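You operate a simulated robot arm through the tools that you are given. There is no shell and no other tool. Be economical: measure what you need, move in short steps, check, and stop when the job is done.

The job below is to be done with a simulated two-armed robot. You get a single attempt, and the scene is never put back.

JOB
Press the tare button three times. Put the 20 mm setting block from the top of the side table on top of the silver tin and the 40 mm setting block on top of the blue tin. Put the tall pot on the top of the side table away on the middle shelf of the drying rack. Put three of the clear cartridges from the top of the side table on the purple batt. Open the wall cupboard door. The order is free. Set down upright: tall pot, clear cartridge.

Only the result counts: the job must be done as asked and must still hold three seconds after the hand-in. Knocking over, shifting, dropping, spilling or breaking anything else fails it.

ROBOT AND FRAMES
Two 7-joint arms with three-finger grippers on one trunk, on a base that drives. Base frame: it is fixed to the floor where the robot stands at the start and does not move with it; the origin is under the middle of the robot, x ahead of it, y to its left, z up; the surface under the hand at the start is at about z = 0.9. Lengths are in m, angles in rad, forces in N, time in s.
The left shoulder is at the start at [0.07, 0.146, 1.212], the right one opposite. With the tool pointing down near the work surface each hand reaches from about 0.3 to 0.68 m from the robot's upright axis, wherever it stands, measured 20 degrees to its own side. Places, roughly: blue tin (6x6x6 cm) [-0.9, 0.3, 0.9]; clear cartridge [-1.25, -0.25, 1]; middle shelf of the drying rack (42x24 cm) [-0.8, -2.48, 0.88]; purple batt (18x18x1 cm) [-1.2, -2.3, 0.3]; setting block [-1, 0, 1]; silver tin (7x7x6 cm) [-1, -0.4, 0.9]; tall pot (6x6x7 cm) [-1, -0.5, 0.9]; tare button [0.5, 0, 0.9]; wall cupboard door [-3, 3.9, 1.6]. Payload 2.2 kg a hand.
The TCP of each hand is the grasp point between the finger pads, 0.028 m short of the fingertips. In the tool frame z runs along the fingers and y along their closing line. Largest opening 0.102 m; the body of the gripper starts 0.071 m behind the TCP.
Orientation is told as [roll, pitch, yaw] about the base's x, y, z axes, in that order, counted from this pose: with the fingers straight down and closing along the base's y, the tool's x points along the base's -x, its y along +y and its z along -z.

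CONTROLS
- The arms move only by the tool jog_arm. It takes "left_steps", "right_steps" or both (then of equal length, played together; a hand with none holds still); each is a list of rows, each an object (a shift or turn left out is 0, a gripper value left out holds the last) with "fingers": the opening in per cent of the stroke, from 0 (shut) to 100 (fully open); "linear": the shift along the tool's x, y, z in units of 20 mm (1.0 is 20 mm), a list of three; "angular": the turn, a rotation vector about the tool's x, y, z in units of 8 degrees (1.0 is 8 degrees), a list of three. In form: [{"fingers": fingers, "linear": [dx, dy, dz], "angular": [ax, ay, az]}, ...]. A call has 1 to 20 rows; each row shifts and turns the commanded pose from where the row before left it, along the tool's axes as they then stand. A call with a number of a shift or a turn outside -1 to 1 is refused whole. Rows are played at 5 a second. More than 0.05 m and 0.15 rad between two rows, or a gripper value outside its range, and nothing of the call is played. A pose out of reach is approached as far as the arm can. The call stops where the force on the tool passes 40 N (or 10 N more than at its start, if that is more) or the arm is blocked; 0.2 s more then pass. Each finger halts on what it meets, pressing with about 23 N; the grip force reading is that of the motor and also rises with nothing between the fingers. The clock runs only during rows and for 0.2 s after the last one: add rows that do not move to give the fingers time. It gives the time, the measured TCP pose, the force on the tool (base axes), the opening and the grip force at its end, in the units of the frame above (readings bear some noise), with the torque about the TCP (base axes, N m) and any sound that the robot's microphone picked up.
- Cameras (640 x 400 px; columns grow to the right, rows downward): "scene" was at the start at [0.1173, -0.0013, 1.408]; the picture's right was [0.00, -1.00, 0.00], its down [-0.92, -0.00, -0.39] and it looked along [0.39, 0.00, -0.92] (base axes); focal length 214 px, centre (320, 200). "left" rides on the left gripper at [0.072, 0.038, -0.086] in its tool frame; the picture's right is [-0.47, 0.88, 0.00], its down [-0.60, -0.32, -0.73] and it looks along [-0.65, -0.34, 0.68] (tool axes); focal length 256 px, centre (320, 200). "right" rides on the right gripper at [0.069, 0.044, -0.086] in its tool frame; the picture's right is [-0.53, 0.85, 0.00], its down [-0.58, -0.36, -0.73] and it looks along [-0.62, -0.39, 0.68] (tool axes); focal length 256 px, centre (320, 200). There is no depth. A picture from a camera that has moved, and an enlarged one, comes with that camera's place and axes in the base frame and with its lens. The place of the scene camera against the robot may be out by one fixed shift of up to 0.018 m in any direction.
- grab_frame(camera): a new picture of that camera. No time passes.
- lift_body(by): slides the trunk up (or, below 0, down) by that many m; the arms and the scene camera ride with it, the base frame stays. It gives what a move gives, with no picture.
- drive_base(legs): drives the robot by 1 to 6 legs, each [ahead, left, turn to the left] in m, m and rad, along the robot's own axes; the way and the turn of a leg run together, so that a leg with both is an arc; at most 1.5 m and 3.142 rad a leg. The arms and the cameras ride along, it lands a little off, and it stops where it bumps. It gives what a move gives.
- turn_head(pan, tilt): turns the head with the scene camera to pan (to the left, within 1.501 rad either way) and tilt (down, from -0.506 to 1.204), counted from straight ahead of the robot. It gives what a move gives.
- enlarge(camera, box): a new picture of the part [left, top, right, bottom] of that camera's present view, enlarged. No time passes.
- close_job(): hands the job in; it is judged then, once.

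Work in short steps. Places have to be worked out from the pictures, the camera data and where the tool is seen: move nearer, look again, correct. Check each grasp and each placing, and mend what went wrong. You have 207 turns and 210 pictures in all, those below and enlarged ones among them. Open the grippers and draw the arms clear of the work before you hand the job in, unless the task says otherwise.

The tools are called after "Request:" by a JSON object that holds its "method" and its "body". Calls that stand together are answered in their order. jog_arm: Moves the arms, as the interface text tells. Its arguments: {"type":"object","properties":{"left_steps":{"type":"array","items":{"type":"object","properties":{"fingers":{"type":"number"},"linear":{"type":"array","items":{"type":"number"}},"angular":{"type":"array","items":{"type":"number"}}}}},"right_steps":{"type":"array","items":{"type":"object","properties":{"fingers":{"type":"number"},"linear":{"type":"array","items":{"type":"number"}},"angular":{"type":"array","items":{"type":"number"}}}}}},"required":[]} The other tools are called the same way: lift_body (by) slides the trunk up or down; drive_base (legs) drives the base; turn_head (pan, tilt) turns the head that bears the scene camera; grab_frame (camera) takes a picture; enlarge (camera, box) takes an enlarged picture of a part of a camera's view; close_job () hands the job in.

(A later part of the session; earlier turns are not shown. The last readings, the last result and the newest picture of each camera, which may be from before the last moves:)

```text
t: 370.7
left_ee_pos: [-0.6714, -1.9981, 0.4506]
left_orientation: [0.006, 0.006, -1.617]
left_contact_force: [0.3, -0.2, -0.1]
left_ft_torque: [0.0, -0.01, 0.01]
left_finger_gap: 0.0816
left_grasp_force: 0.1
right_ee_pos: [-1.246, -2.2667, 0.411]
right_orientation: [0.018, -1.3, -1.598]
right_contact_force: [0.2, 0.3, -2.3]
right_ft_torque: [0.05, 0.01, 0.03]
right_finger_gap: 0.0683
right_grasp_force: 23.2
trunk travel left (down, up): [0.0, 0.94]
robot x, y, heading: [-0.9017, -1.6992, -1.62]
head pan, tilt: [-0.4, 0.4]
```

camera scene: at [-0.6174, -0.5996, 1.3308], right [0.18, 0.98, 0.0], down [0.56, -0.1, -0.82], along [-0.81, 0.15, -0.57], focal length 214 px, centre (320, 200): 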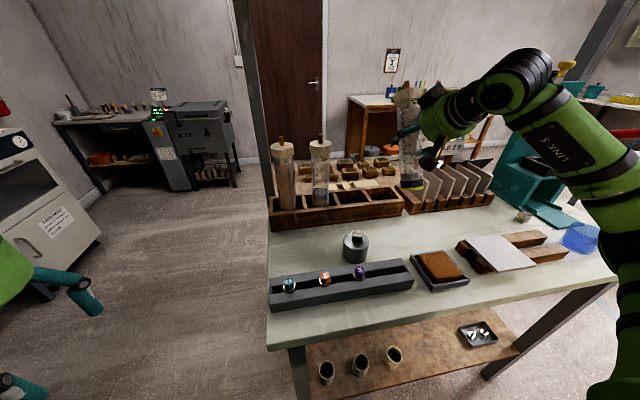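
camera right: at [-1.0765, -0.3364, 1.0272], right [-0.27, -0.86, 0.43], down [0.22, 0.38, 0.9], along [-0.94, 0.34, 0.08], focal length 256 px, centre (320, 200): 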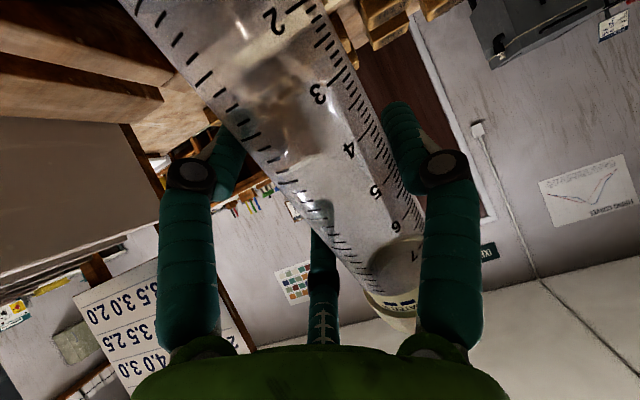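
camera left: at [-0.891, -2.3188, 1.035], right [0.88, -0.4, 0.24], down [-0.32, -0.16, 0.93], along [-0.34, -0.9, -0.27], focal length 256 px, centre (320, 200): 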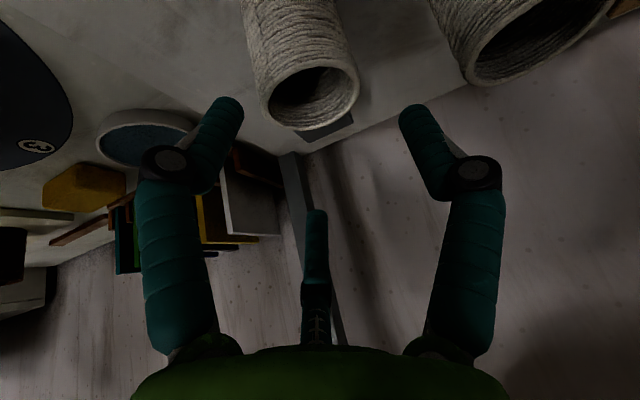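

Request:
{"method": "jog_arm", "body": {"right_steps": [{"linear": [0.14, 0, 0.04]}, {"linear": [0.14, 0, 0.04]}, {}]}}

Request:
{"method": "jog_arm", "body": {"right_steps": [{"linear": [0.1, 0, 0.03]}, {"linear": [0.1, 0, 0.03]}, {}]}}

Request:
{"method": "enlarge", "body": {"camera": "scene", "box": [280, 150, 430, 290]}}

```text
t: 371.5
left_ee_pos: [-0.6706, -1.9971, 0.451]
left_orientation: [0.005, 0.007, -1.617]
left_contact_force: [-0.1, 0.6, 0.1]
left_ft_torque: [0.01, -0.02, 0.01]
left_finger_gap: 0.0815
left_grasp_force: 0.0
right_ee_pos: [-1.2459, -2.266, 0.4037]
right_orientation: [0.019, -1.3, -1.599]
right_contact_force: [-0.2, -0.2, -0.9]
right_ft_torque: [0.0, 0.04, -0.03]
right_finger_gap: 0.068
right_grasp_force: 22.5
trunk travel left (down, up): [0.0, 0.94]
robot x, y, heading: [-0.9037, -1.7, -1.621]
head pan, tilt: [-0.4, 0.4]
```

```text
t: 372.3
left_ee_pos: [-0.6701, -1.9984, 0.4504]
left_orientation: [0.006, 0.008, -1.618]
left_contact_force: [-0.5, 1.0, 0.7]
left_ft_torque: [0.0, 0.0, -0.01]
left_finger_gap: 0.0815
left_grasp_force: 0.0
right_ee_pos: [-1.2473, -2.2662, 0.4007]
right_orientation: [0.019, -1.3, -1.598]
right_contact_force: [-0.1, 0.1, -1.2]
right_ft_torque: [0.0, 0.03, -0.01]
right_finger_gap: 0.068
right_grasp_force: 23.0
trunk travel left (down, up): [0.0, 0.94]
robot x, y, heading: [-0.901, -1.6983, -1.618]
head pan, tilt: [-0.4, 0.4]
```

```text
2.86 times, centred on (355, 220) of scene
camera zoom: at [-0.9365, -1.8337, 0.7191], right [-0.9, 0.43, 0.0], down [0.17, 0.35, -0.92], along [-0.4, -0.83, -0.39], focal length 613 px, centre (220, 143)
```

zoom: 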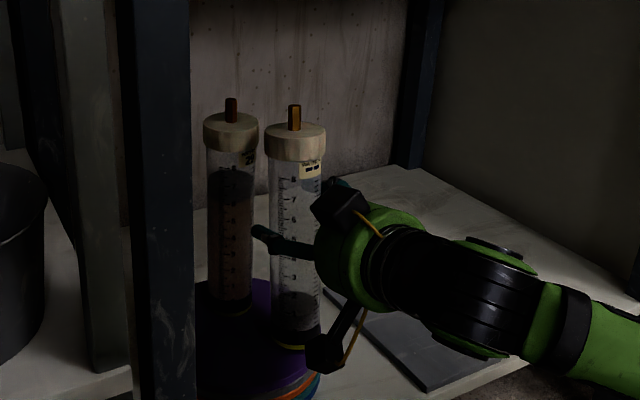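

Request:
{"method": "jog_arm", "body": {"right_steps": [{"linear": [0.12, 0, 0.035]}, {"linear": [0.12, 0, 0.035]}, {}]}}

Request:
{"method": "jog_arm", "body": {"right_steps": [{"linear": [0.12, 0, 0.035]}, {"linear": [0.12, 0, 0.035]}, {}]}}

```text
t: 373.1
left_ee_pos: [-0.6711, -1.998, 0.4513]
left_orientation: [0.005, 0.007, -1.619]
left_contact_force: [-0.6, 0.2, 0.3]
left_ft_torque: [-0.02, -0.01, -0.03]
left_finger_gap: 0.0817
left_grasp_force: 0.1
right_ee_pos: [-1.2463, -2.2669, 0.3961]
right_orientation: [0.019, -1.3, -1.598]
right_contact_force: [-0.2, 0.5, -0.5]
right_ft_torque: [0.02, 0.01, 0.0]
right_finger_gap: 0.0681
right_grasp_force: 22.5
trunk travel left (down, up): [0.0, 0.94]
robot x, y, heading: [-0.9063, -1.7014, -1.62]
head pan, tilt: [-0.4, 0.4]
```

```text
t: 373.9
left_ee_pos: [-0.671, -1.9976, 0.4511]
left_orientation: [0.005, 0.005, -1.618]
left_contact_force: [0.0, -0.3, 0.5]
left_ft_torque: [-0.01, -0.03, 0.04]
left_finger_gap: 0.0819
left_grasp_force: 0.1
right_ee_pos: [-1.2476, -2.2663, 0.3925]
right_orientation: [0.012, -1.307, -1.592]
right_contact_force: [0.3, -0.2, 7.6]
right_ft_torque: [-0.13, -0.06, -0.01]
right_finger_gap: 0.0679
right_grasp_force: 22.9
trunk travel left (down, up): [0.0, 0.94]
robot x, y, heading: [-0.9018, -1.7004, -1.62]
head pan, tilt: [-0.4, 0.4]
```

Contact. Release to 90%, shift 4 mm right, withdraw straight back, and back the base off.

Request:
{"method": "jog_arm", "body": {"right_steps": [{"linear": [-0.06, 0, -0.017]}, {"fingers": 92}, {}, {}, {"linear": [0, -0.2, 0]}, {"linear": [0.13, 0, -0.48]}, {"linear": [0.267, 0, -0.963]}, {"linear": [0.267, 0, -0.963]}, {"linear": [0.267, 0, -0.963]}, {"linear": [0.267, 0, -0.963]}, {}]}}

Request:
{"method": "drive_base", "body": {"legs": [[-0.36, 0, 0.045]]}}

Request:
{"method": "enlarge", "body": {"camera": "scene", "box": [260, 140, 420, 290]}}

```text
t: 376.3
left_ee_pos: [-0.6701, -1.9978, 0.4506]
left_orientation: [0.006, 0.007, -1.618]
left_contact_force: [-0.6, 0.7, -0.5]
left_ft_torque: [-0.02, -0.03, 0.0]
left_finger_gap: 0.0816
left_grasp_force: 0.0
right_ee_pos: [-1.2489, -2.1758, 0.3925]
right_orientation: [0.017, -1.302, -1.596]
right_contact_force: [0.2, 0.1, -0.7]
right_ft_torque: [0.0, 0.01, 0.02]
right_finger_gap: 0.0939
right_grasp_force: 0.1
trunk travel left (down, up): [0.0, 0.94]
robot x, y, heading: [-0.9032, -1.7032, -1.62]
head pan, tilt: [-0.4, 0.4]
```

```text
t: 378.6
left_ee_pos: [-0.647, -1.627, 0.4504]
left_orientation: [0.004, 0.005, -1.561]
left_contact_force: [-0.2, 0.1, -0.5]
left_ft_torque: [-0.01, 0.02, 0.0]
left_finger_gap: 0.0816
left_grasp_force: 0.1
right_ee_pos: [-1.2141, -1.8386, 0.394]
right_orientation: [0.017, -1.302, -1.537]
right_contact_force: [1.0, 0.3, -0.6]
right_ft_torque: [-0.01, -0.02, -0.03]
right_finger_gap: 0.094
right_grasp_force: 0.0
trunk travel left (down, up): [0.0, 0.94]
robot x, y, heading: [-0.8919, -1.3429, -1.567]
head pan, tilt: [-0.4, 0.4]
```

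```text
2.67 times, centred on (340, 215) of scene
camera zoom: at [-0.9215, -1.4788, 0.7191], right [-0.92, 0.38, 0.0], down [0.15, 0.36, -0.92], along [-0.35, -0.85, -0.39], focal length 572 px, centre (267, 160)
```

zoom: 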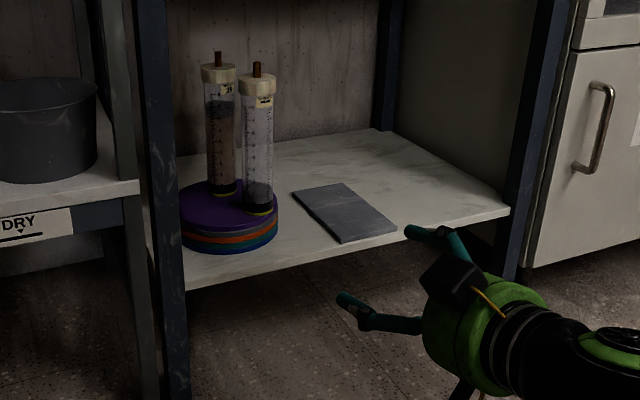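

Two stand on the batt. For the third I take "26" (clear of the tin and the palm). Raise the trunk and drive back to the side table's end position.

Request:
{"method": "lift_body", "body": {"by": 0.4}}

Request:
{"method": "lift_body", "body": {"by": 0.4}}

Request:
{"method": "drive_base", "body": {"legs": [[0, 0.5, 0], [-0.42, 0, 0], [0, 0, -1.57]]}}

Request:
{"method": "lift_body", "body": {"by": -0.149}}

Request:
{"method": "jog_arm", "body": {"right_steps": [{"fingers": 100}, {}]}}

Request:
{"method": "turn_head", "body": {"pan": -0.2, "tilt": 0.6}}

Request:
{"method": "grab_frame", "body": {"camera": "scene"}}

Request:
{"method": "grab_frame", "body": {"camera": "right"}}

```text
t: 382.4
left_ee_pos: [-0.6454, -1.6277, 0.8503]
left_orientation: [0.005, 0.007, -1.561]
left_contact_force: [0.4, -0.2, 0.4]
left_ft_torque: [-0.06, -0.01, 0.0]
left_finger_gap: 0.0817
left_grasp_force: 0.2
right_ee_pos: [-1.2142, -1.8388, 0.7932]
right_orientation: [0.016, -1.301, -1.538]
right_contact_force: [0.9, -0.5, 0.8]
right_ft_torque: [-0.01, 0.01, -0.01]
right_finger_gap: 0.0939
right_grasp_force: 0.1
trunk travel left (down, up): [-0.4, 0.54]
robot x, y, heading: [-0.8939, -1.3394, -1.56]
head pan, tilt: [-0.4, 0.4]
```

```text
t: 386.3
left_ee_pos: [-0.6467, -1.6271, 1.2508]
left_orientation: [0.004, 0.008, -1.56]
left_contact_force: [0.5, 0.0, -0.3]
left_ft_torque: [-0.02, -0.01, 0.01]
left_finger_gap: 0.0817
left_grasp_force: 0.0
right_ee_pos: [-1.2154, -1.8397, 1.1936]
right_orientation: [0.018, -1.3, -1.536]
right_contact_force: [-0.3, -0.5, 0.6]
right_ft_torque: [-0.02, 0.03, 0.04]
right_finger_gap: 0.0941
right_grasp_force: 0.1
trunk travel left (down, up): [-0.8, 0.14]
robot x, y, heading: [-0.8978, -1.3451, -1.568]
head pan, tilt: [-0.4, 0.4]
```

```text
t: 395.2
left_ee_pos: [-0.6735, -1.1621, 1.2517]
left_orientation: [0.006, 0.006, -3.096]
left_contact_force: [-0.1, 0.9, -0.1]
left_ft_torque: [0.01, 0.02, 0.0]
left_finger_gap: 0.0817
left_grasp_force: 0.1
right_ee_pos: [-0.9044, -0.6027, 1.1937]
right_orientation: [0.016, -1.3, -3.072]
right_contact_force: [0.5, -0.3, 0.6]
right_ft_torque: [-0.01, 0.01, 0.02]
right_finger_gap: 0.0936
right_grasp_force: 0.0
trunk travel left (down, up): [-0.8, 0.14]
robot x, y, heading: [-0.4011, -0.9049, -3.098]
head pan, tilt: [-0.4, 0.4]
```

```text
t: 397.0
left_ee_pos: [-0.6735, -1.1626, 1.1018]
left_orientation: [0.004, 0.009, -3.096]
left_contact_force: [0.2, 0.9, 0.3]
left_ft_torque: [0.02, 0.0, -0.01]
left_finger_gap: 0.0815
left_grasp_force: 0.1
right_ee_pos: [-0.9049, -0.6035, 1.0441]
right_orientation: [0.017, -1.3, -3.072]
right_contact_force: [0.2, -0.2, -0.2]
right_ft_torque: [0.01, 0.01, 0.01]
right_finger_gap: 0.0941
right_grasp_force: 0.0
trunk travel left (down, up): [-0.651, 0.289]
robot x, y, heading: [-0.3947, -0.9048, -3.097]
head pan, tilt: [-0.4, 0.4]
```

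```text
t: 397.6
left_ee_pos: [-0.6731, -1.1629, 1.1028]
left_orientation: [0.005, 0.007, -3.095]
left_contact_force: [-0.1, 0.5, 0.1]
left_ft_torque: [0.01, 0.01, 0.0]
left_finger_gap: 0.0816
left_grasp_force: 0.1
right_ee_pos: [-0.9045, -0.6024, 1.0434]
right_orientation: [0.016, -1.3, -3.072]
right_contact_force: [-0.4, 0.2, 0.3]
right_ft_torque: [0.04, 0.02, -0.03]
right_finger_gap: 0.1019
right_grasp_force: 0.1
trunk travel left (down, up): [-0.651, 0.289]
robot x, y, heading: [-0.3938, -0.903, -3.099]
head pan, tilt: [-0.4, 0.4]
```

```text
t: 398.3
left_ee_pos: [-0.6732, -1.1626, 1.1013]
left_orientation: [0.006, 0.006, -3.096]
left_contact_force: [0.2, -0.3, -0.7]
left_ft_torque: [0.0, -0.03, -0.03]
left_finger_gap: 0.0818
left_grasp_force: 0.0
right_ee_pos: [-0.9045, -0.6023, 1.0449]
right_orientation: [0.015, -1.302, -3.071]
right_contact_force: [0.1, 0.5, 0.1]
right_ft_torque: [-0.03, -0.01, 0.01]
right_finger_gap: 0.1018
right_grasp_force: 0.0
trunk travel left (down, up): [-0.651, 0.289]
robot x, y, heading: [-0.3962, -0.9044, -3.1]
head pan, tilt: [-0.201, 0.6]
```

```text
45 pictures are left
camera scene: at [-0.5248, -0.8933, 1.3519], right [0.16, 0.99, 0.0], down [0.56, -0.09, -0.83], along [-0.82, 0.13, -0.56], focal length 214 px, centre (320, 200)
```

scene: 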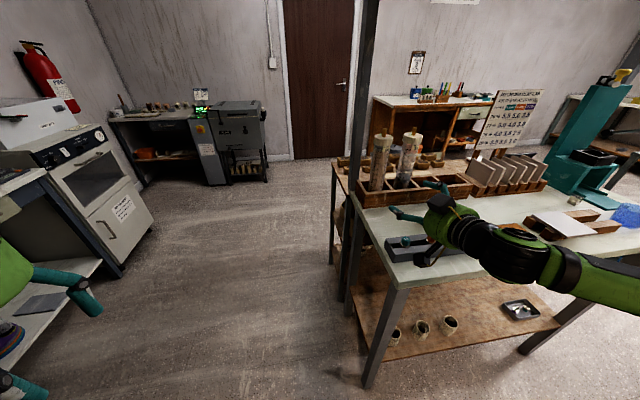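

```text
44 pictures are left
camera right: at [-0.7991, -0.6372, 0.9996], right [-0.07, -0.85, 0.52], down [0.52, 0.41, 0.75], along [-0.85, 0.32, 0.41], focal length 256 px, centre (320, 200)
```

right: 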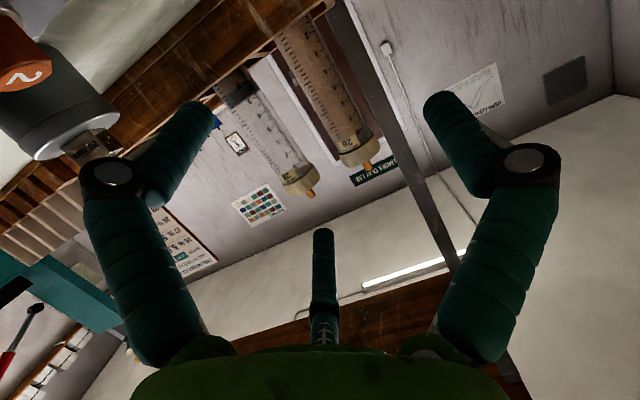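

"26" is at (-1.14, -0.593). I raise 1 cm, drive 0.1 ahead, shift right 38 mm and advance partway.

Request:
{"method": "lift_body", "body": {"by": 0.01}}

Request:
{"method": "drive_base", "body": {"legs": [[0.1, 0, 0]]}}

Request:
{"method": "jog_arm", "body": {"right_steps": [{"linear": [0, -0.95, 0]}, {"linear": [0, -0.95, 0]}, {"linear": [-0.266, 0, 0.964]}, {"linear": [-0.266, 0, 0.964]}, {}]}}

Request:
{"method": "grab_frame", "body": {"camera": "right"}}

```text
t: 398.9
left_ee_pos: [-0.6726, -1.1618, 1.1131]
left_orientation: [0.006, 0.007, -3.096]
left_contact_force: [-0.3, 0.5, 0.8]
left_ft_torque: [0.02, 0.03, 0.02]
left_finger_gap: 0.0816
left_grasp_force: 0.1
right_ee_pos: [-0.9052, -0.6026, 1.0536]
right_orientation: [0.017, -1.301, -3.072]
right_contact_force: [0.5, -0.2, 0.7]
right_ft_torque: [0.03, -0.01, 0.03]
right_finger_gap: 0.1021
right_grasp_force: 0.1
trunk travel left (down, up): [-0.661, 0.279]
robot x, y, heading: [-0.3984, -0.9009, -3.101]
head pan, tilt: [-0.201, 0.6]
```

```text
t: 400.0
left_ee_pos: [-0.7716, -1.1683, 1.1123]
left_orientation: [0.005, 0.004, -3.096]
left_contact_force: [0.9, 0.2, -1.1]
left_ft_torque: [-0.03, 0.01, -0.05]
left_finger_gap: 0.0817
left_grasp_force: 0.0
right_ee_pos: [-1.004, -0.6083, 1.0544]
right_orientation: [0.016, -1.3, -3.072]
right_contact_force: [-0.1, -0.2, 0.3]
right_ft_torque: [0.0, -0.03, 0.01]
right_finger_gap: 0.1018
right_grasp_force: 0.0
trunk travel left (down, up): [-0.661, 0.279]
robot x, y, heading: [-0.4989, -0.9091, -3.093]
head pan, tilt: [-0.201, 0.6]
```

```text
t: 401.2
left_ee_pos: [-0.7713, -1.168, 1.1119]
left_orientation: [0.005, 0.006, -3.094]
left_contact_force: [-0.4, 0.2, 0.4]
left_ft_torque: [0.01, 0.04, -0.01]
left_finger_gap: 0.0817
left_grasp_force: 0.1
right_ee_pos: [-1.049, -0.5744, 1.0547]
right_orientation: [0.015, -1.3, -3.069]
right_contact_force: [-0.3, -0.3, -0.5]
right_ft_torque: [-0.02, 0.02, -0.03]
right_finger_gap: 0.1023
right_grasp_force: 0.1
trunk travel left (down, up): [-0.661, 0.279]
robot x, y, heading: [-0.4987, -0.912, -3.093]
head pan, tilt: [-0.201, 0.6]
```

```text
43 pictures are left
camera right: at [-0.9426, -0.6084, 1.0105], right [-0.07, -0.85, 0.52], down [0.52, 0.41, 0.75], along [-0.85, 0.32, 0.41], focal length 256 px, centre (320, 200)
```

right: 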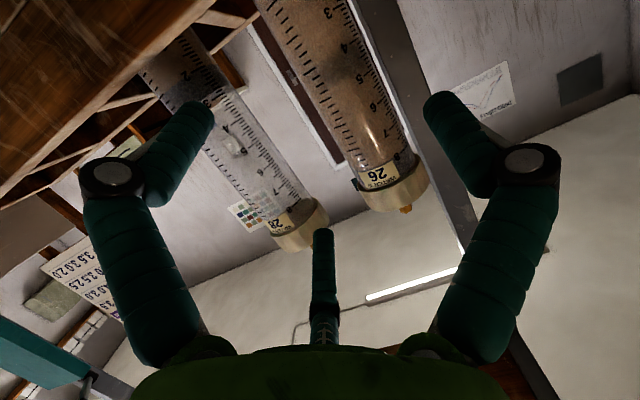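

Line-up good. Advance 9.5 cm and close on the tube of "26".

Request:
{"method": "jog_arm", "body": {"right_steps": [{"linear": [-0.266, 0.09, 0.964]}, {"linear": [-0.266, 0.09, 0.964]}, {"linear": [-0.266, 0, 0.964]}, {"linear": [-0.266, 0, 0.964]}, {"linear": [-0.2, 0, 0.75]}, {}, {"fingers": 0}, {}, {}, {}]}}

Request:
{"method": "grab_frame", "body": {"camera": "right"}}

```text
t: 403.4
left_ee_pos: [-0.7717, -1.1682, 1.1122]
left_orientation: [0.006, 0.007, -3.094]
left_contact_force: [0.1, -0.4, -0.4]
left_ft_torque: [-0.01, -0.02, -0.01]
left_finger_gap: 0.0814
left_grasp_force: 0.2
right_ee_pos: [-1.1431, -0.5865, 1.0557]
right_orientation: [0.013, -1.299, -3.069]
right_contact_force: [0.6, 0.4, 1.8]
right_ft_torque: [0.08, 0.03, -0.02]
right_finger_gap: 0.0692
right_grasp_force: 23.0
trunk travel left (down, up): [-0.661, 0.279]
robot x, y, heading: [-0.493, -0.9068, -3.095]
head pan, tilt: [-0.201, 0.6]
```

```text
42 pictures are left
camera right: at [-1.0368, -0.6201, 1.0103], right [-0.07, -0.85, 0.52], down [0.52, 0.41, 0.75], along [-0.85, 0.32, 0.41], focal length 256 px, centre (320, 200)
```

right: 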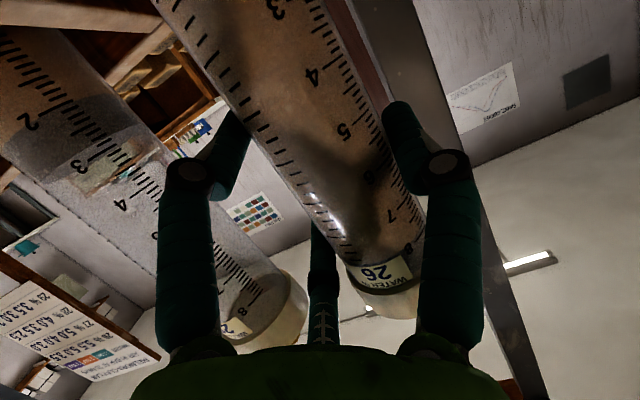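

Gripped. I lift it straight out with the trunk (12 cm) and drive back.

Request:
{"method": "lift_body", "body": {"by": 0.12}}

Request:
{"method": "drive_base", "body": {"legs": [[-0.2, 0, 0]]}}

Request:
{"method": "grab_frame", "body": {"camera": "scene"}}

```text
t: 404.9
left_ee_pos: [-0.7726, -1.1676, 1.2319]
left_orientation: [0.006, 0.009, -3.095]
left_contact_force: [0.5, -0.5, -0.1]
left_ft_torque: [-0.03, 0.0, 0.03]
left_finger_gap: 0.0815
left_grasp_force: 0.0
right_ee_pos: [-1.1446, -0.585, 1.1732]
right_orientation: [0.017, -1.297, -3.071]
right_contact_force: [0.2, -0.5, -5.5]
right_ft_torque: [0.09, -0.02, 0.01]
right_finger_gap: 0.069
right_grasp_force: 23.3
trunk travel left (down, up): [-0.781, 0.159]
robot x, y, heading: [-0.4944, -0.9109, -3.097]
head pan, tilt: [-0.201, 0.6]
```

```text
t: 406.5
left_ee_pos: [-0.5809, -1.1589, 1.2294]
left_orientation: [0.006, 0.009, -3.093]
left_contact_force: [-0.8, -1.3, -0.5]
left_ft_torque: [-0.04, -0.04, 0.0]
left_finger_gap: 0.0815
left_grasp_force: 0.0
right_ee_pos: [-0.9537, -0.5781, 1.1708]
right_orientation: [0.02, -1.295, -3.071]
right_contact_force: [0.4, -0.6, -7.2]
right_ft_torque: [0.06, -0.03, -0.03]
right_finger_gap: 0.069
right_grasp_force: 23.1
trunk travel left (down, up): [-0.781, 0.159]
robot x, y, heading: [-0.3002, -0.897, -3.096]
head pan, tilt: [-0.201, 0.6]
```

```text
41 pictures are left
camera scene: at [-0.435, -0.8888, 1.4813], right [0.15, 0.99, 0.0], down [0.56, -0.09, -0.82], along [-0.81, 0.13, -0.57], focal length 214 px, centre (320, 200)
```

scene: 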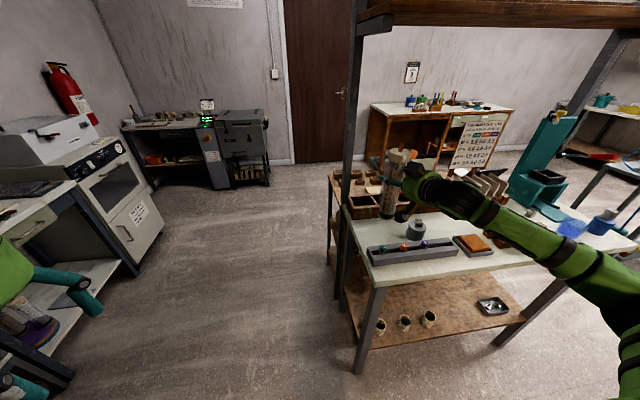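

Third cartridge held well. Drive to the bench again and lower to just above batt height.

Request:
{"method": "drive_base", "body": {"legs": [[0, 0, 1.525], [0.44, 0, 0], [0, -0.515, 0]]}}

Request:
{"method": "lift_body", "body": {"by": -0.4}}

Request:
{"method": "lift_body", "body": {"by": -0.27}}

Request:
{"method": "turn_head", "body": {"pan": -0.4, "tilt": 0.4}}

Request:
{"method": "enlarge", "body": {"camera": "scene", "box": [250, 130, 450, 310]}}

```text
t: 415.3
left_ee_pos: [-0.5742, -1.598, 1.2311]
left_orientation: [0.004, 0.009, -1.564]
left_contact_force: [-0.1, 0.4, 0.0]
left_ft_torque: [0.03, -0.03, 0.0]
left_finger_gap: 0.0816
left_grasp_force: 0.1
right_ee_pos: [-1.17, -1.9449, 1.1724]
right_orientation: [0.015, -1.297, -1.538]
right_contact_force: [-0.3, 0.5, -6.8]
right_ft_torque: [0.1, 0.05, -0.01]
right_finger_gap: 0.0689
right_grasp_force: 23.4
trunk travel left (down, up): [-0.781, 0.159]
robot x, y, heading: [-0.8232, -1.3118, -1.568]
head pan, tilt: [-0.201, 0.6]
```

```text
t: 419.2
left_ee_pos: [-0.5744, -1.5977, 0.8323]
left_orientation: [0.005, 0.008, -1.564]
left_contact_force: [-0.7, 0.3, 0.9]
left_ft_torque: [0.01, 0.01, 0.03]
left_finger_gap: 0.0817
left_grasp_force: 0.1
right_ee_pos: [-1.1716, -1.9445, 0.7729]
right_orientation: [0.016, -1.297, -1.544]
right_contact_force: [-0.2, 0.7, -5.0]
right_ft_torque: [0.02, 0.06, 0.0]
right_finger_gap: 0.0689
right_grasp_force: 23.0
trunk travel left (down, up): [-0.381, 0.559]
robot x, y, heading: [-0.8194, -1.3082, -1.564]
head pan, tilt: [-0.201, 0.6]
```

```text
t: 421.9
left_ee_pos: [-0.5741, -1.5967, 0.5615]
left_orientation: [0.004, 0.007, -1.564]
left_contact_force: [-0.3, 0.5, 0.5]
left_ft_torque: [0.01, -0.04, -0.02]
left_finger_gap: 0.0816
left_grasp_force: 0.1
right_ee_pos: [-1.1713, -1.9445, 0.5027]
right_orientation: [0.017, -1.299, -1.542]
right_contact_force: [0.1, 0.3, -4.7]
right_ft_torque: [0.01, 0.05, 0.01]
right_finger_gap: 0.069
right_grasp_force: 22.7
trunk travel left (down, up): [-0.111, 0.829]
robot x, y, heading: [-0.825, -1.3139, -1.561]
head pan, tilt: [-0.201, 0.6]
```

```text
t: 422.6
left_ee_pos: [-0.5749, -1.5967, 0.561]
left_orientation: [0.004, 0.01, -1.564]
left_contact_force: [0.0, -0.6, 0.1]
left_ft_torque: [0.0, -0.01, 0.03]
left_finger_gap: 0.0814
left_grasp_force: 0.1
right_ee_pos: [-1.1717, -1.9439, 0.503]
right_orientation: [0.018, -1.297, -1.544]
right_contact_force: [0.1, 0.2, -5.3]
right_ft_torque: [0.01, 0.06, 0.01]
right_finger_gap: 0.0689
right_grasp_force: 23.2
trunk travel left (down, up): [-0.111, 0.829]
robot x, y, heading: [-0.824, -1.3094, -1.563]
head pan, tilt: [-0.4, 0.4]
```

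```text
2.22 times, centred on (350, 220) of scene
camera zoom: at [-0.8492, -1.4485, 0.8299], right [-0.92, 0.38, 0.0], down [0.15, 0.36, -0.92], along [-0.35, -0.85, -0.39], focal length 477 px, centre (253, 156)
```

zoom: 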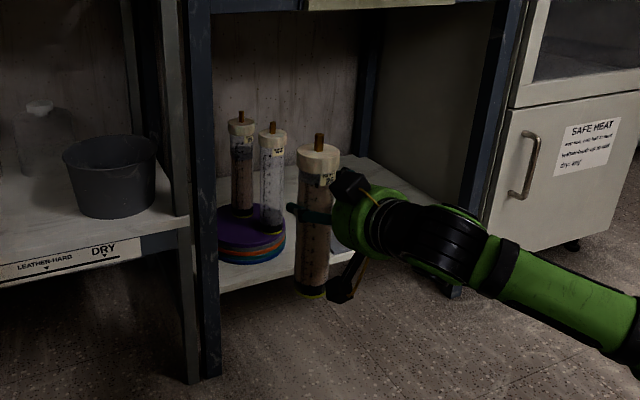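

Upright and lined up. Drive 0.32 forward over the batt's front-left and check.

Request:
{"method": "drive_base", "body": {"legs": [[0.321, 0.004, 0]]}}

Request:
{"method": "enlarge", "body": {"camera": "scene", "box": [270, 150, 430, 310]}}

```text
t: 424.8
left_ee_pos: [-0.5689, -1.9198, 0.5613]
left_orientation: [0.005, 0.009, -1.563]
left_contact_force: [0.5, 0.1, 0.2]
left_ft_torque: [-0.03, 0.01, -0.02]
left_finger_gap: 0.0818
left_grasp_force: 0.1
right_ee_pos: [-1.1659, -2.2679, 0.5036]
right_orientation: [0.015, -1.297, -1.542]
right_contact_force: [0.9, -0.2, -6.6]
right_ft_torque: [0.02, 0.05, -0.03]
right_finger_gap: 0.0691
right_grasp_force: 23.1
trunk travel left (down, up): [-0.111, 0.829]
robot x, y, heading: [-0.8138, -1.6298, -1.57]
head pan, tilt: [-0.4, 0.4]
```

```text
2.50 times, centred on (350, 230) of scene
camera zoom: at [-0.8438, -1.7714, 0.8299], right [-0.92, 0.38, 0.0], down [0.15, 0.36, -0.92], along [-0.35, -0.85, -0.39], focal length 536 px, centre (245, 125)
```

zoom: 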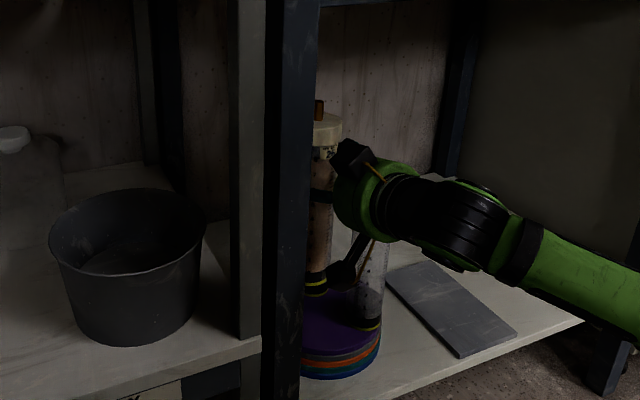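

Lower with the trunk 6.5 cm, then small steps.

Request:
{"method": "lift_body", "body": {"by": -0.065}}

Request:
{"method": "lift_body", "body": {"by": -0.006}}

Request:
{"method": "lift_body", "body": {"by": -0.005}}

```text
t: 425.8
left_ee_pos: [-0.5688, -1.9196, 0.4966]
left_orientation: [0.005, 0.008, -1.564]
left_contact_force: [-0.4, -0.1, -0.1]
left_ft_torque: [0.01, 0.03, 0.0]
left_finger_gap: 0.0815
left_grasp_force: 0.0
right_ee_pos: [-1.165, -2.2668, 0.4373]
right_orientation: [0.016, -1.297, -1.544]
right_contact_force: [-0.1, -0.1, -5.9]
right_ft_torque: [0.01, 0.07, -0.01]
right_finger_gap: 0.0689
right_grasp_force: 23.1
trunk travel left (down, up): [-0.046, 0.894]
robot x, y, heading: [-0.8161, -1.6342, -1.566]
head pan, tilt: [-0.4, 0.4]
```

```text
t: 426.4
left_ee_pos: [-0.5695, -1.9202, 0.4914]
left_orientation: [0.005, 0.008, -1.564]
left_contact_force: [0.6, -0.1, 0.4]
left_ft_torque: [-0.02, 0.01, 0.01]
left_finger_gap: 0.0816
left_grasp_force: 0.0
right_ee_pos: [-1.166, -2.2669, 0.4317]
right_orientation: [0.016, -1.296, -1.545]
right_contact_force: [-0.4, 0.6, -5.9]
right_ft_torque: [0.02, 0.06, -0.02]
right_finger_gap: 0.069
right_grasp_force: 22.9
trunk travel left (down, up): [-0.04, 0.9]
robot x, y, heading: [-0.8177, -1.6331, -1.562]
head pan, tilt: [-0.4, 0.4]
```

```text
t: 426.9
left_ee_pos: [-0.5687, -1.9186, 0.4851]
left_orientation: [0.004, 0.006, -1.563]
left_contact_force: [0.0, 0.1, -0.4]
left_ft_torque: [-0.02, 0.0, -0.02]
left_finger_gap: 0.0814
left_grasp_force: 0.0
right_ee_pos: [-1.1656, -2.2653, 0.4261]
right_orientation: [0.017, -1.297, -1.545]
right_contact_force: [-1.2, -0.4, -6.0]
right_ft_torque: [0.05, 0.06, -0.02]
right_finger_gap: 0.0687
right_grasp_force: 22.9
trunk travel left (down, up): [-0.035, 0.905]
robot x, y, heading: [-0.8176, -1.6297, -1.564]
head pan, tilt: [-0.4, 0.4]
```

Request:
{"method": "lift_body", "body": {"by": -0.004}}

Request:
{"method": "lift_body", "body": {"by": -0.003}}

Request:
{"method": "lift_body", "body": {"by": -0.003}}

```text
t: 427.4
left_ee_pos: [-0.5684, -1.9197, 0.4818]
left_orientation: [0.005, 0.007, -1.564]
left_contact_force: [0.1, -0.3, 0.1]
left_ft_torque: [0.03, -0.01, 0.0]
left_finger_gap: 0.0816
left_grasp_force: 0.0
right_ee_pos: [-1.1666, -2.2668, 0.4227]
right_orientation: [0.016, -1.297, -1.543]
right_contact_force: [0.4, 0.4, -5.1]
right_ft_torque: [0.03, 0.04, 0.0]
right_finger_gap: 0.0692
right_grasp_force: 23.3
trunk travel left (down, up): [-0.031, 0.909]
robot x, y, heading: [-0.8165, -1.6316, -1.569]
head pan, tilt: [-0.4, 0.4]
```

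```text
t: 428.0
left_ee_pos: [-0.569, -1.9198, 0.4786]
left_orientation: [0.005, 0.005, -1.564]
left_contact_force: [-0.6, -0.6, 1.1]
left_ft_torque: [-0.02, -0.01, -0.02]
left_finger_gap: 0.0816
left_grasp_force: 0.1
right_ee_pos: [-1.1653, -2.2687, 0.4203]
right_orientation: [0.018, -1.297, -1.544]
right_contact_force: [-0.3, 0.9, -5.6]
right_ft_torque: [0.01, 0.03, -0.04]
right_finger_gap: 0.0692
right_grasp_force: 22.8
trunk travel left (down, up): [-0.028, 0.912]
robot x, y, heading: [-0.8178, -1.6337, -1.564]
head pan, tilt: [-0.4, 0.4]
```

```text
t: 428.5
left_ee_pos: [-0.5685, -1.9197, 0.4759]
left_orientation: [0.005, 0.008, -1.567]
left_contact_force: [1.3, 0.5, -0.1]
left_ft_torque: [-0.01, 0.03, -0.02]
left_finger_gap: 0.0816
left_grasp_force: 0.1
right_ee_pos: [-1.1668, -2.2671, 0.4161]
right_orientation: [0.017, -1.296, -1.543]
right_contact_force: [-0.4, 0.0, -5.6]
right_ft_torque: [0.04, 0.08, 0.0]
right_finger_gap: 0.0687
right_grasp_force: 22.5
trunk travel left (down, up): [-0.025, 0.915]
robot x, y, heading: [-0.8184, -1.6316, -1.566]
head pan, tilt: [-0.4, 0.4]
```

Request:
{"method": "lift_body", "body": {"by": -0.003}}

Request:
{"method": "lift_body", "body": {"by": -0.003}}

Request:
{"method": "lift_body", "body": {"by": -0.003}}

Request:
{"method": "enlarge", "body": {"camera": "scene", "box": [270, 150, 430, 310]}}

```text
t: 429.0
left_ee_pos: [-0.5698, -1.9207, 0.4726]
left_orientation: [0.004, 0.007, -1.564]
left_contact_force: [-0.7, -0.3, 0.2]
left_ft_torque: [-0.03, 0.0, 0.0]
left_finger_gap: 0.0816
left_grasp_force: 0.1
right_ee_pos: [-1.1663, -2.2668, 0.4139]
right_orientation: [0.017, -1.296, -1.542]
right_contact_force: [-0.2, 0.1, -5.8]
right_ft_torque: [0.04, 0.04, 0.04]
right_finger_gap: 0.0687
right_grasp_force: 22.6
trunk travel left (down, up): [-0.022, 0.918]
robot x, y, heading: [-0.8171, -1.634, -1.566]
head pan, tilt: [-0.4, 0.4]
```

```text
t: 429.5
left_ee_pos: [-0.5701, -1.92, 0.4705]
left_orientation: [0.005, 0.008, -1.564]
left_contact_force: [-0.6, -0.7, 0.8]
left_ft_torque: [-0.01, -0.03, -0.04]
left_finger_gap: 0.0817
left_grasp_force: 0.1
right_ee_pos: [-1.1652, -2.2664, 0.4125]
right_orientation: [0.014, -1.303, -1.538]
right_contact_force: [1.2, 0.7, -0.8]
right_ft_torque: [-0.06, 0.12, 0.0]
right_finger_gap: 0.069
right_grasp_force: 22.7
trunk travel left (down, up): [-0.019, 0.921]
robot x, y, heading: [-0.816, -1.6329, -1.57]
head pan, tilt: [-0.4, 0.4]
```

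```text
t: 430.1
left_ee_pos: [-0.5687, -1.9197, 0.4665]
left_orientation: [0.003, 0.005, -1.563]
left_contact_force: [-0.5, 0.0, -0.1]
left_ft_torque: [-0.02, -0.02, 0.0]
left_finger_gap: 0.0817
left_grasp_force: 0.0
right_ee_pos: [-1.1653, -2.2666, 0.4119]
right_orientation: [0.009, -1.306, -1.535]
right_contact_force: [-0.5, 1.7, 8.9]
right_ft_torque: [0.21, 0.2, -0.01]
right_finger_gap: 0.0689
right_grasp_force: 23.4
trunk travel left (down, up): [-0.016, 0.924]
robot x, y, heading: [-0.8141, -1.6373, -1.568]
head pan, tilt: [-0.4, 0.4]
```

```text
2.50 times, centred on (350, 230) of scene
camera zoom: at [-0.8429, -1.7698, 0.7355], right [-0.92, 0.38, 0.0], down [0.15, 0.36, -0.92], along [-0.35, -0.85, -0.39], focal length 536 px, centre (245, 125)
```

zoom: 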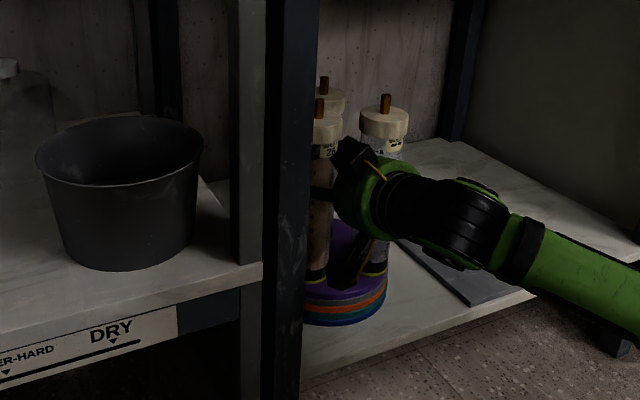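

Contact (≈9 N). Ease up 2 mm, open to 88%, nudge 2 mm right and withdraw straight back.

Request:
{"method": "lift_body", "body": {"by": 0.003}}

Request:
{"method": "jog_arm", "body": {"right_steps": [{"fingers": 90}, {}, {}, {"linear": [0, -0.1, 0]}, {"linear": [0.13, 0, -0.48]}, {"linear": [0.266, 0, -0.964]}, {"linear": [0.266, 0, -0.964]}, {"linear": [0.266, 0, -0.964]}, {"linear": [0.266, 0, -0.964]}, {}]}}

Request:
{"method": "drive_base", "body": {"legs": [[-0.35, 0, 0]]}}

Request:
{"method": "enlarge", "body": {"camera": "scene", "box": [250, 130, 430, 300]}}

```text
t: 430.6
left_ee_pos: [-0.569, -1.9208, 0.4701]
left_orientation: [0.004, 0.006, -1.564]
left_contact_force: [-0.1, 0.2, -0.4]
left_ft_torque: [0.03, -0.01, 0.01]
left_finger_gap: 0.0817
left_grasp_force: 0.1
right_ee_pos: [-1.1655, -2.2664, 0.413]
right_orientation: [0.011, -1.301, -1.537]
right_contact_force: [0.0, -5.1, 6.7]
right_ft_torque: [-0.73, 0.21, 0.03]
right_finger_gap: 0.069
right_grasp_force: 22.9
trunk travel left (down, up): [-0.019, 0.921]
robot x, y, heading: [-0.8141, -1.6326, -1.566]
head pan, tilt: [-0.4, 0.4]
```

```text
t: 432.8
left_ee_pos: [-0.5691, -1.9201, 0.4697]
left_orientation: [0.006, 0.006, -1.562]
left_contact_force: [0.5, -0.6, -0.5]
left_ft_torque: [0.0, 0.01, 0.02]
left_finger_gap: 0.0818
left_grasp_force: 0.0
right_ee_pos: [-1.1705, -2.1775, 0.4113]
right_orientation: [0.017, -1.3, -1.541]
right_contact_force: [-0.4, 0.4, 0.6]
right_ft_torque: [-0.02, 0.01, -0.02]
right_finger_gap: 0.0922
right_grasp_force: 0.0
trunk travel left (down, up): [-0.019, 0.921]
robot x, y, heading: [-0.8151, -1.6383, -1.564]
head pan, tilt: [-0.4, 0.4]
```

```text
t: 435.0
left_ee_pos: [-0.5701, -1.5723, 0.4692]
left_orientation: [0.004, 0.006, -1.56]
left_contact_force: [-0.6, 0.1, 0.0]
left_ft_torque: [-0.03, -0.01, 0.02]
left_finger_gap: 0.0816
left_grasp_force: 0.0
right_ee_pos: [-1.171, -1.8318, 0.4117]
right_orientation: [0.018, -1.298, -1.536]
right_contact_force: [0.4, -0.2, -0.3]
right_ft_torque: [0.01, 0.03, -0.04]
right_finger_gap: 0.0918
right_grasp_force: 0.0
trunk travel left (down, up): [-0.019, 0.921]
robot x, y, heading: [-0.819, -1.2854, -1.564]
head pan, tilt: [-0.4, 0.4]
```

```text
2.35 times, centred on (340, 215) of scene
camera zoom: at [-0.8453, -1.4237, 0.7381], right [-0.92, 0.38, 0.0], down [0.15, 0.36, -0.92], along [-0.35, -0.85, -0.39], focal length 505 px, centre (273, 165)
```

zoom: 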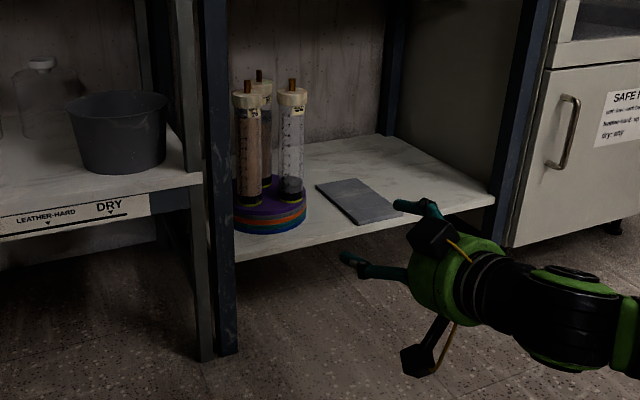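

All three cartridges stand upright on the batt. Next I re-tuck the right hand (vertical, retracted), raise the trunk, and go back to set the silver tin back to its original spot with the left hand.

Request:
{"method": "lift_body", "body": {"by": 0.4}}

Request:
{"method": "lift_body", "body": {"by": 0.24}}

Request:
{"method": "jog_arm", "body": {"right_steps": [{"angular": [0, 0.93, 0]}, {"angular": [0, 0.93, 0]}, {"angular": [0, 0.93, 0]}, {"angular": [0, 0.93, 0]}, {"angular": [0, 0.93, 0]}, {"angular": [0, 0.93, 0]}, {"angular": [0, 0.93, 0]}, {"angular": [0, 0.93, 0]}, {"angular": [0, 0.93, 0]}, {"angular": [0, 0.93, 0], "fingers": 0}, {"linear": [1, 0, -0.3]}, {"linear": [1, 0, -0.3]}, {"linear": [1, 0, -0.3]}, {"linear": [1, 0, -0.3]}, {"linear": [1, 0, 0]}, {"linear": [1, 0, 0]}, {"linear": [1, 0, 0]}, {"linear": [1, 0, 0]}, {}]}}

Request:
{"method": "drive_base", "body": {"legs": [[0, 0.42, 0], [-1.0, 0, 0], [0, 0, -1.577]]}}

Request:
{"method": "turn_head", "body": {"pan": 0.1, "tilt": 0.7}}

Request:
{"method": "grab_frame", "body": {"camera": "scene"}}

```text
t: 438.9
left_ee_pos: [-0.5693, -1.5716, 0.8684]
left_orientation: [0.006, 0.008, -1.56]
left_contact_force: [0.6, -0.4, -0.9]
left_ft_torque: [0.02, -0.02, -0.02]
left_finger_gap: 0.0815
left_grasp_force: 0.0
right_ee_pos: [-1.1706, -1.8325, 0.8117]
right_orientation: [0.017, -1.296, -1.536]
right_contact_force: [-0.1, -0.9, 0.1]
right_ft_torque: [0.0, 0.03, -0.01]
right_finger_gap: 0.092
right_grasp_force: 0.1
trunk travel left (down, up): [-0.419, 0.521]
robot x, y, heading: [-0.8221, -1.2879, -1.56]
head pan, tilt: [-0.4, 0.4]
```

```text
t: 441.4
left_ee_pos: [-0.5691, -1.5718, 1.1089]
left_orientation: [0.006, 0.007, -1.559]
left_contact_force: [0.0, -0.1, -0.7]
left_ft_torque: [0.0, -0.01, -0.03]
left_finger_gap: 0.0818
left_grasp_force: 0.2
right_ee_pos: [-1.171, -1.8323, 1.0517]
right_orientation: [0.018, -1.298, -1.537]
right_contact_force: [0.2, 0.4, 0.1]
right_ft_torque: [-0.03, 0.0, -0.02]
right_finger_gap: 0.0918
right_grasp_force: 0.0
trunk travel left (down, up): [-0.659, 0.281]
robot x, y, heading: [-0.819, -1.2855, -1.566]
head pan, tilt: [-0.4, 0.4]
```

```text
t: 445.4
left_ee_pos: [-0.5712, -1.5713, 1.1094]
left_orientation: [0.007, 0.007, -1.559]
left_contact_force: [0.2, -0.7, 0.5]
left_ft_torque: [0.02, 0.03, 0.02]
left_finger_gap: 0.0817
left_grasp_force: 0.1
right_ee_pos: [-1.1811, -1.6732, 1.0754]
right_orientation: [0.006, 0.002, -1.519]
right_contact_force: [0.0, -0.3, -0.7]
right_ft_torque: [0.01, 0.02, 0.03]
right_finger_gap: 0.0021
right_grasp_force: 23.2
trunk travel left (down, up): [-0.659, 0.281]
robot x, y, heading: [-0.8173, -1.2854, -1.559]
head pan, tilt: [-0.4, 0.4]
```

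```text
t: 456.5
left_ee_pos: [-0.6878, -0.5472, 1.1109]
left_orientation: [0.005, 0.007, -3.067]
left_contact_force: [0.8, 0.3, 0.3]
left_ft_torque: [0.04, -0.03, 0.01]
left_finger_gap: 0.0815
left_grasp_force: 0.0
right_ee_pos: [-0.8278, 0.056, 1.0762]
right_orientation: [0.005, 0.0, -3.031]
right_contact_force: [-0.2, 0.4, 0.5]
right_ft_torque: [0.02, 0.01, 0.03]
right_finger_gap: 0.0023
right_grasp_force: 22.5
trunk travel left (down, up): [-0.659, 0.281]
robot x, y, heading: [-0.4179, -0.281, -3.067]
head pan, tilt: [-0.4, 0.4]
```

```text
t: 457.4
left_ee_pos: [-0.6868, -0.5472, 1.1093]
left_orientation: [0.006, 0.008, -3.067]
left_contact_force: [0.6, -0.1, -0.3]
left_ft_torque: [0.0, 0.01, -0.02]
left_finger_gap: 0.0816
left_grasp_force: 0.1
right_ee_pos: [-0.8267, 0.056, 1.0758]
right_orientation: [0.006, -0.001, -3.03]
right_contact_force: [-0.7, -0.2, 0.8]
right_ft_torque: [0.0, -0.03, 0.02]
right_finger_gap: 0.0021
right_grasp_force: 23.2
trunk travel left (down, up): [-0.659, 0.281]
robot x, y, heading: [-0.4175, -0.2791, -3.067]
head pan, tilt: [0.099, 0.7]
```

```text
36 pictures are left
camera scene: at [-0.5436, -0.2994, 1.3513], right [-0.17, 0.99, 0.0], down [0.63, 0.11, -0.77], along [-0.75, -0.13, -0.64], focal length 214 px, centre (320, 200)
```

scene: 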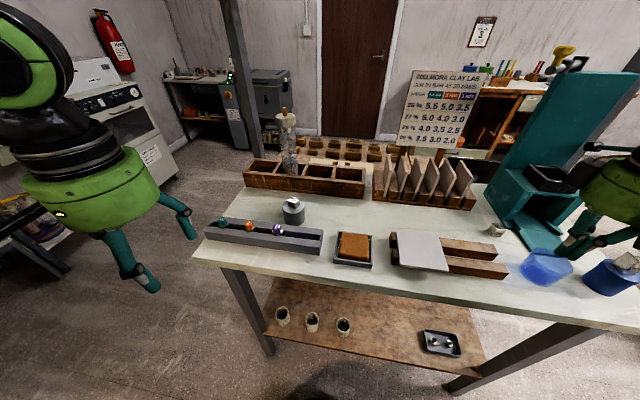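

I approach and bring the open left hand above the tin, then measure it.

Request:
{"method": "drive_base", "body": {"legs": [[0.08, 0, 0]]}}

Request:
{"method": "jog_arm", "body": {"left_steps": [{"fingers": 100, "linear": [-0.97, -0.6, 0]}, {"linear": [-0.97, -0.6, 0]}, {"linear": [-0.97, -0.6, 0]}, {"linear": [-0.97, -0.6, 0]}, {"linear": [-0.97, -0.6, 0]}, {"linear": [-0.97, -0.6, 0]}, {"linear": [-0.97, -0.6, 0]}, {"linear": [-0.97, -0.6, 0]}, {"linear": [-0.97, -0.6, 0]}, {}]}}

Request:
{"method": "grab_frame", "body": {"camera": "left"}}

```text
t: 458.5
left_ee_pos: [-0.7688, -0.5519, 1.111]
left_orientation: [0.005, 0.005, -3.069]
left_contact_force: [-0.1, -0.1, 0.8]
left_ft_torque: [-0.02, -0.02, 0.0]
left_finger_gap: 0.0815
left_grasp_force: 0.1
right_ee_pos: [-0.9071, 0.0513, 1.0758]
right_orientation: [0.005, -0.002, -3.029]
right_contact_force: [-0.1, 0.2, 0.0]
right_ft_torque: [0.01, 0.01, 0.02]
right_finger_gap: 0.0021
right_grasp_force: 23.0
trunk travel left (down, up): [-0.659, 0.281]
robot x, y, heading: [-0.4975, -0.288, -3.076]
head pan, tilt: [0.099, 0.7]
```

```text
t: 460.7
left_ee_pos: [-0.9512, -0.4568, 1.107]
left_orientation: [0.006, 0.007, -3.069]
left_contact_force: [0.4, 0.4, -0.2]
left_ft_torque: [-0.02, -0.01, -0.02]
left_finger_gap: 0.102
left_grasp_force: 0.1
right_ee_pos: [-0.9076, 0.0516, 1.0757]
right_orientation: [0.007, -0.001, -3.028]
right_contact_force: [0.2, 0.5, 0.3]
right_ft_torque: [0.0, 0.02, 0.0]
right_finger_gap: 0.0022
right_grasp_force: 22.4
trunk travel left (down, up): [-0.659, 0.281]
robot x, y, heading: [-0.5016, -0.2917, -3.076]
head pan, tilt: [0.099, 0.7]
```

```text
35 pictures are left
camera left: at [-0.8768, -0.49, 1.1941], right [-0.4, -0.92, 0.0], down [-0.63, 0.27, 0.73], along [-0.67, 0.29, -0.69], focal length 256 px, centre (320, 200)
```

left: 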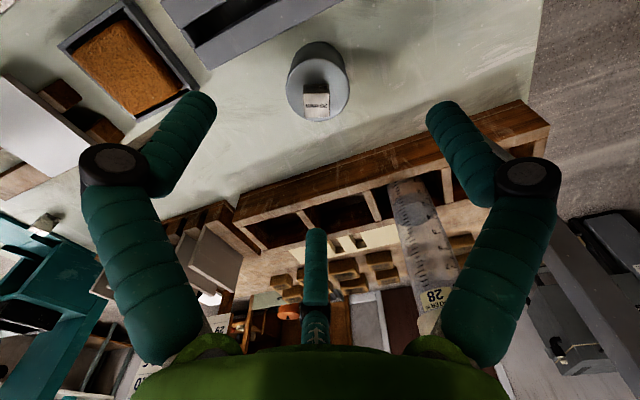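

Tin is at (-0.970, -0.447), 2.6 cm from its original place (-0.986, -0.4265). I centre over it and descend around it.

Request:
{"method": "jog_arm", "body": {"left_steps": [{"linear": [-0.9, -0.56, 0]}, {"linear": [0, 0, 1]}, {"linear": [0, 0, 1]}, {"linear": [0, 0, 1]}, {"linear": [0, 0, 1]}, {"linear": [0, 0, 1]}, {"linear": [0, 0, 1]}, {}]}}

Request:
{"method": "grab_frame", "body": {"camera": "left"}}

```text
t: 462.5
left_ee_pos: [-0.9503, -0.4578, 0.9866]
left_orientation: [0.007, 0.007, -3.071]
left_contact_force: [0.3, -0.2, -0.4]
left_ft_torque: [0.01, 0.0, 0.0]
left_finger_gap: 0.1022
left_grasp_force: 0.1
left hand out of reach, approached as far as the arm can: row 1
right_ee_pos: [-0.9072, 0.0513, 1.0766]
right_orientation: [0.004, -0.001, -3.032]
right_contact_force: [-0.5, -0.1, -0.5]
right_ft_torque: [0.01, 0.01, -0.01]
right_finger_gap: 0.0025
right_grasp_force: 23.4
trunk travel left (down, up): [-0.659, 0.281]
robot x, y, heading: [-0.5008, -0.2863, -3.071]
head pan, tilt: [0.099, 0.7]
```

```text
34 pictures are left
camera left: at [-0.877, -0.4901, 1.0729], right [-0.4, -0.92, 0.0], down [-0.63, 0.28, 0.73], along [-0.67, 0.29, -0.69], focal length 256 px, centre (320, 200)
```

left: 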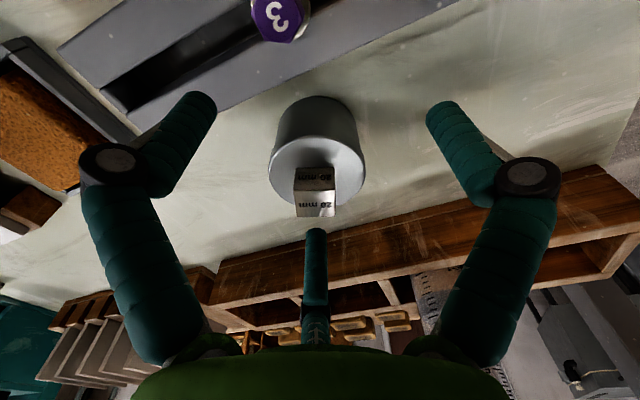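

The lateral correction was skipped at height; I apply it now (tips still above the tin lid), then descend.

Request:
{"method": "jog_arm", "body": {"left_steps": [{"linear": [-0.5, -0.27, 0]}, {"linear": [-0.48, -0.27, 0]}, {}]}}

Request:
{"method": "jog_arm", "body": {"left_steps": [{"linear": [0, 0, 0.8]}, {"linear": [0, 0, 0.8]}, {"linear": [0, 0, 0.8]}, {}]}}

Request:
{"method": "grab_frame", "body": {"camera": "left"}}

```text
t: 463.3
left_ee_pos: [-0.9724, -0.4511, 0.9876]
left_orientation: [0.001, 0.003, -3.07]
left_contact_force: [0.5, 0.1, 0.7]
left_ft_torque: [0.04, -0.02, -0.03]
left_finger_gap: 0.1021
left_grasp_force: 0.0
right_ee_pos: [-0.9079, 0.0512, 1.0765]
right_orientation: [0.004, 0.0, -3.031]
right_contact_force: [-0.1, 0.3, 0.1]
right_ft_torque: [-0.02, 0.01, 0.02]
right_finger_gap: 0.0023
right_grasp_force: 22.8
trunk travel left (down, up): [-0.659, 0.281]
robot x, y, heading: [-0.5039, -0.2846, -3.071]
head pan, tilt: [0.099, 0.7]
```

```text
t: 464.3
left_ee_pos: [-0.9646, -0.4527, 0.9448]
left_orientation: [0.0, 0.001, -3.07]
left_contact_force: [3.8, 5.7, 29.1]
left_ft_torque: [1.04, -1.49, 0.2]
left_finger_gap: 0.1031
left_grasp_force: 0.0
left hand out of reach, approached as far as the arm can: row 1, 2
right_ee_pos: [-0.9044, 0.0538, 1.0768]
right_orientation: [0.003, -0.003, -3.029]
right_contact_force: [-0.5, -0.2, 0.2]
right_ft_torque: [0.01, 0.0, -0.01]
right_finger_gap: 0.0021
right_grasp_force: 23.2
trunk travel left (down, up): [-0.659, 0.281]
robot x, y, heading: [-0.503, -0.2859, -3.074]
head pan, tilt: [0.099, 0.7]
```

```text
33 pictures are left
camera left: at [-0.8903, -0.485, 1.031], right [-0.4, -0.92, 0.0], down [-0.63, 0.27, 0.73], along [-0.67, 0.29, -0.68], focal length 256 px, centre (320, 200)
```

left: 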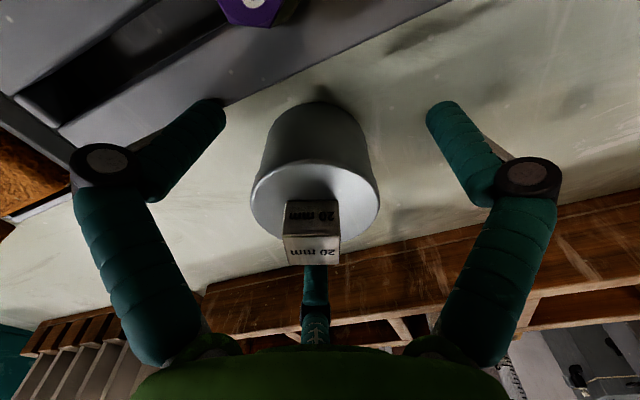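

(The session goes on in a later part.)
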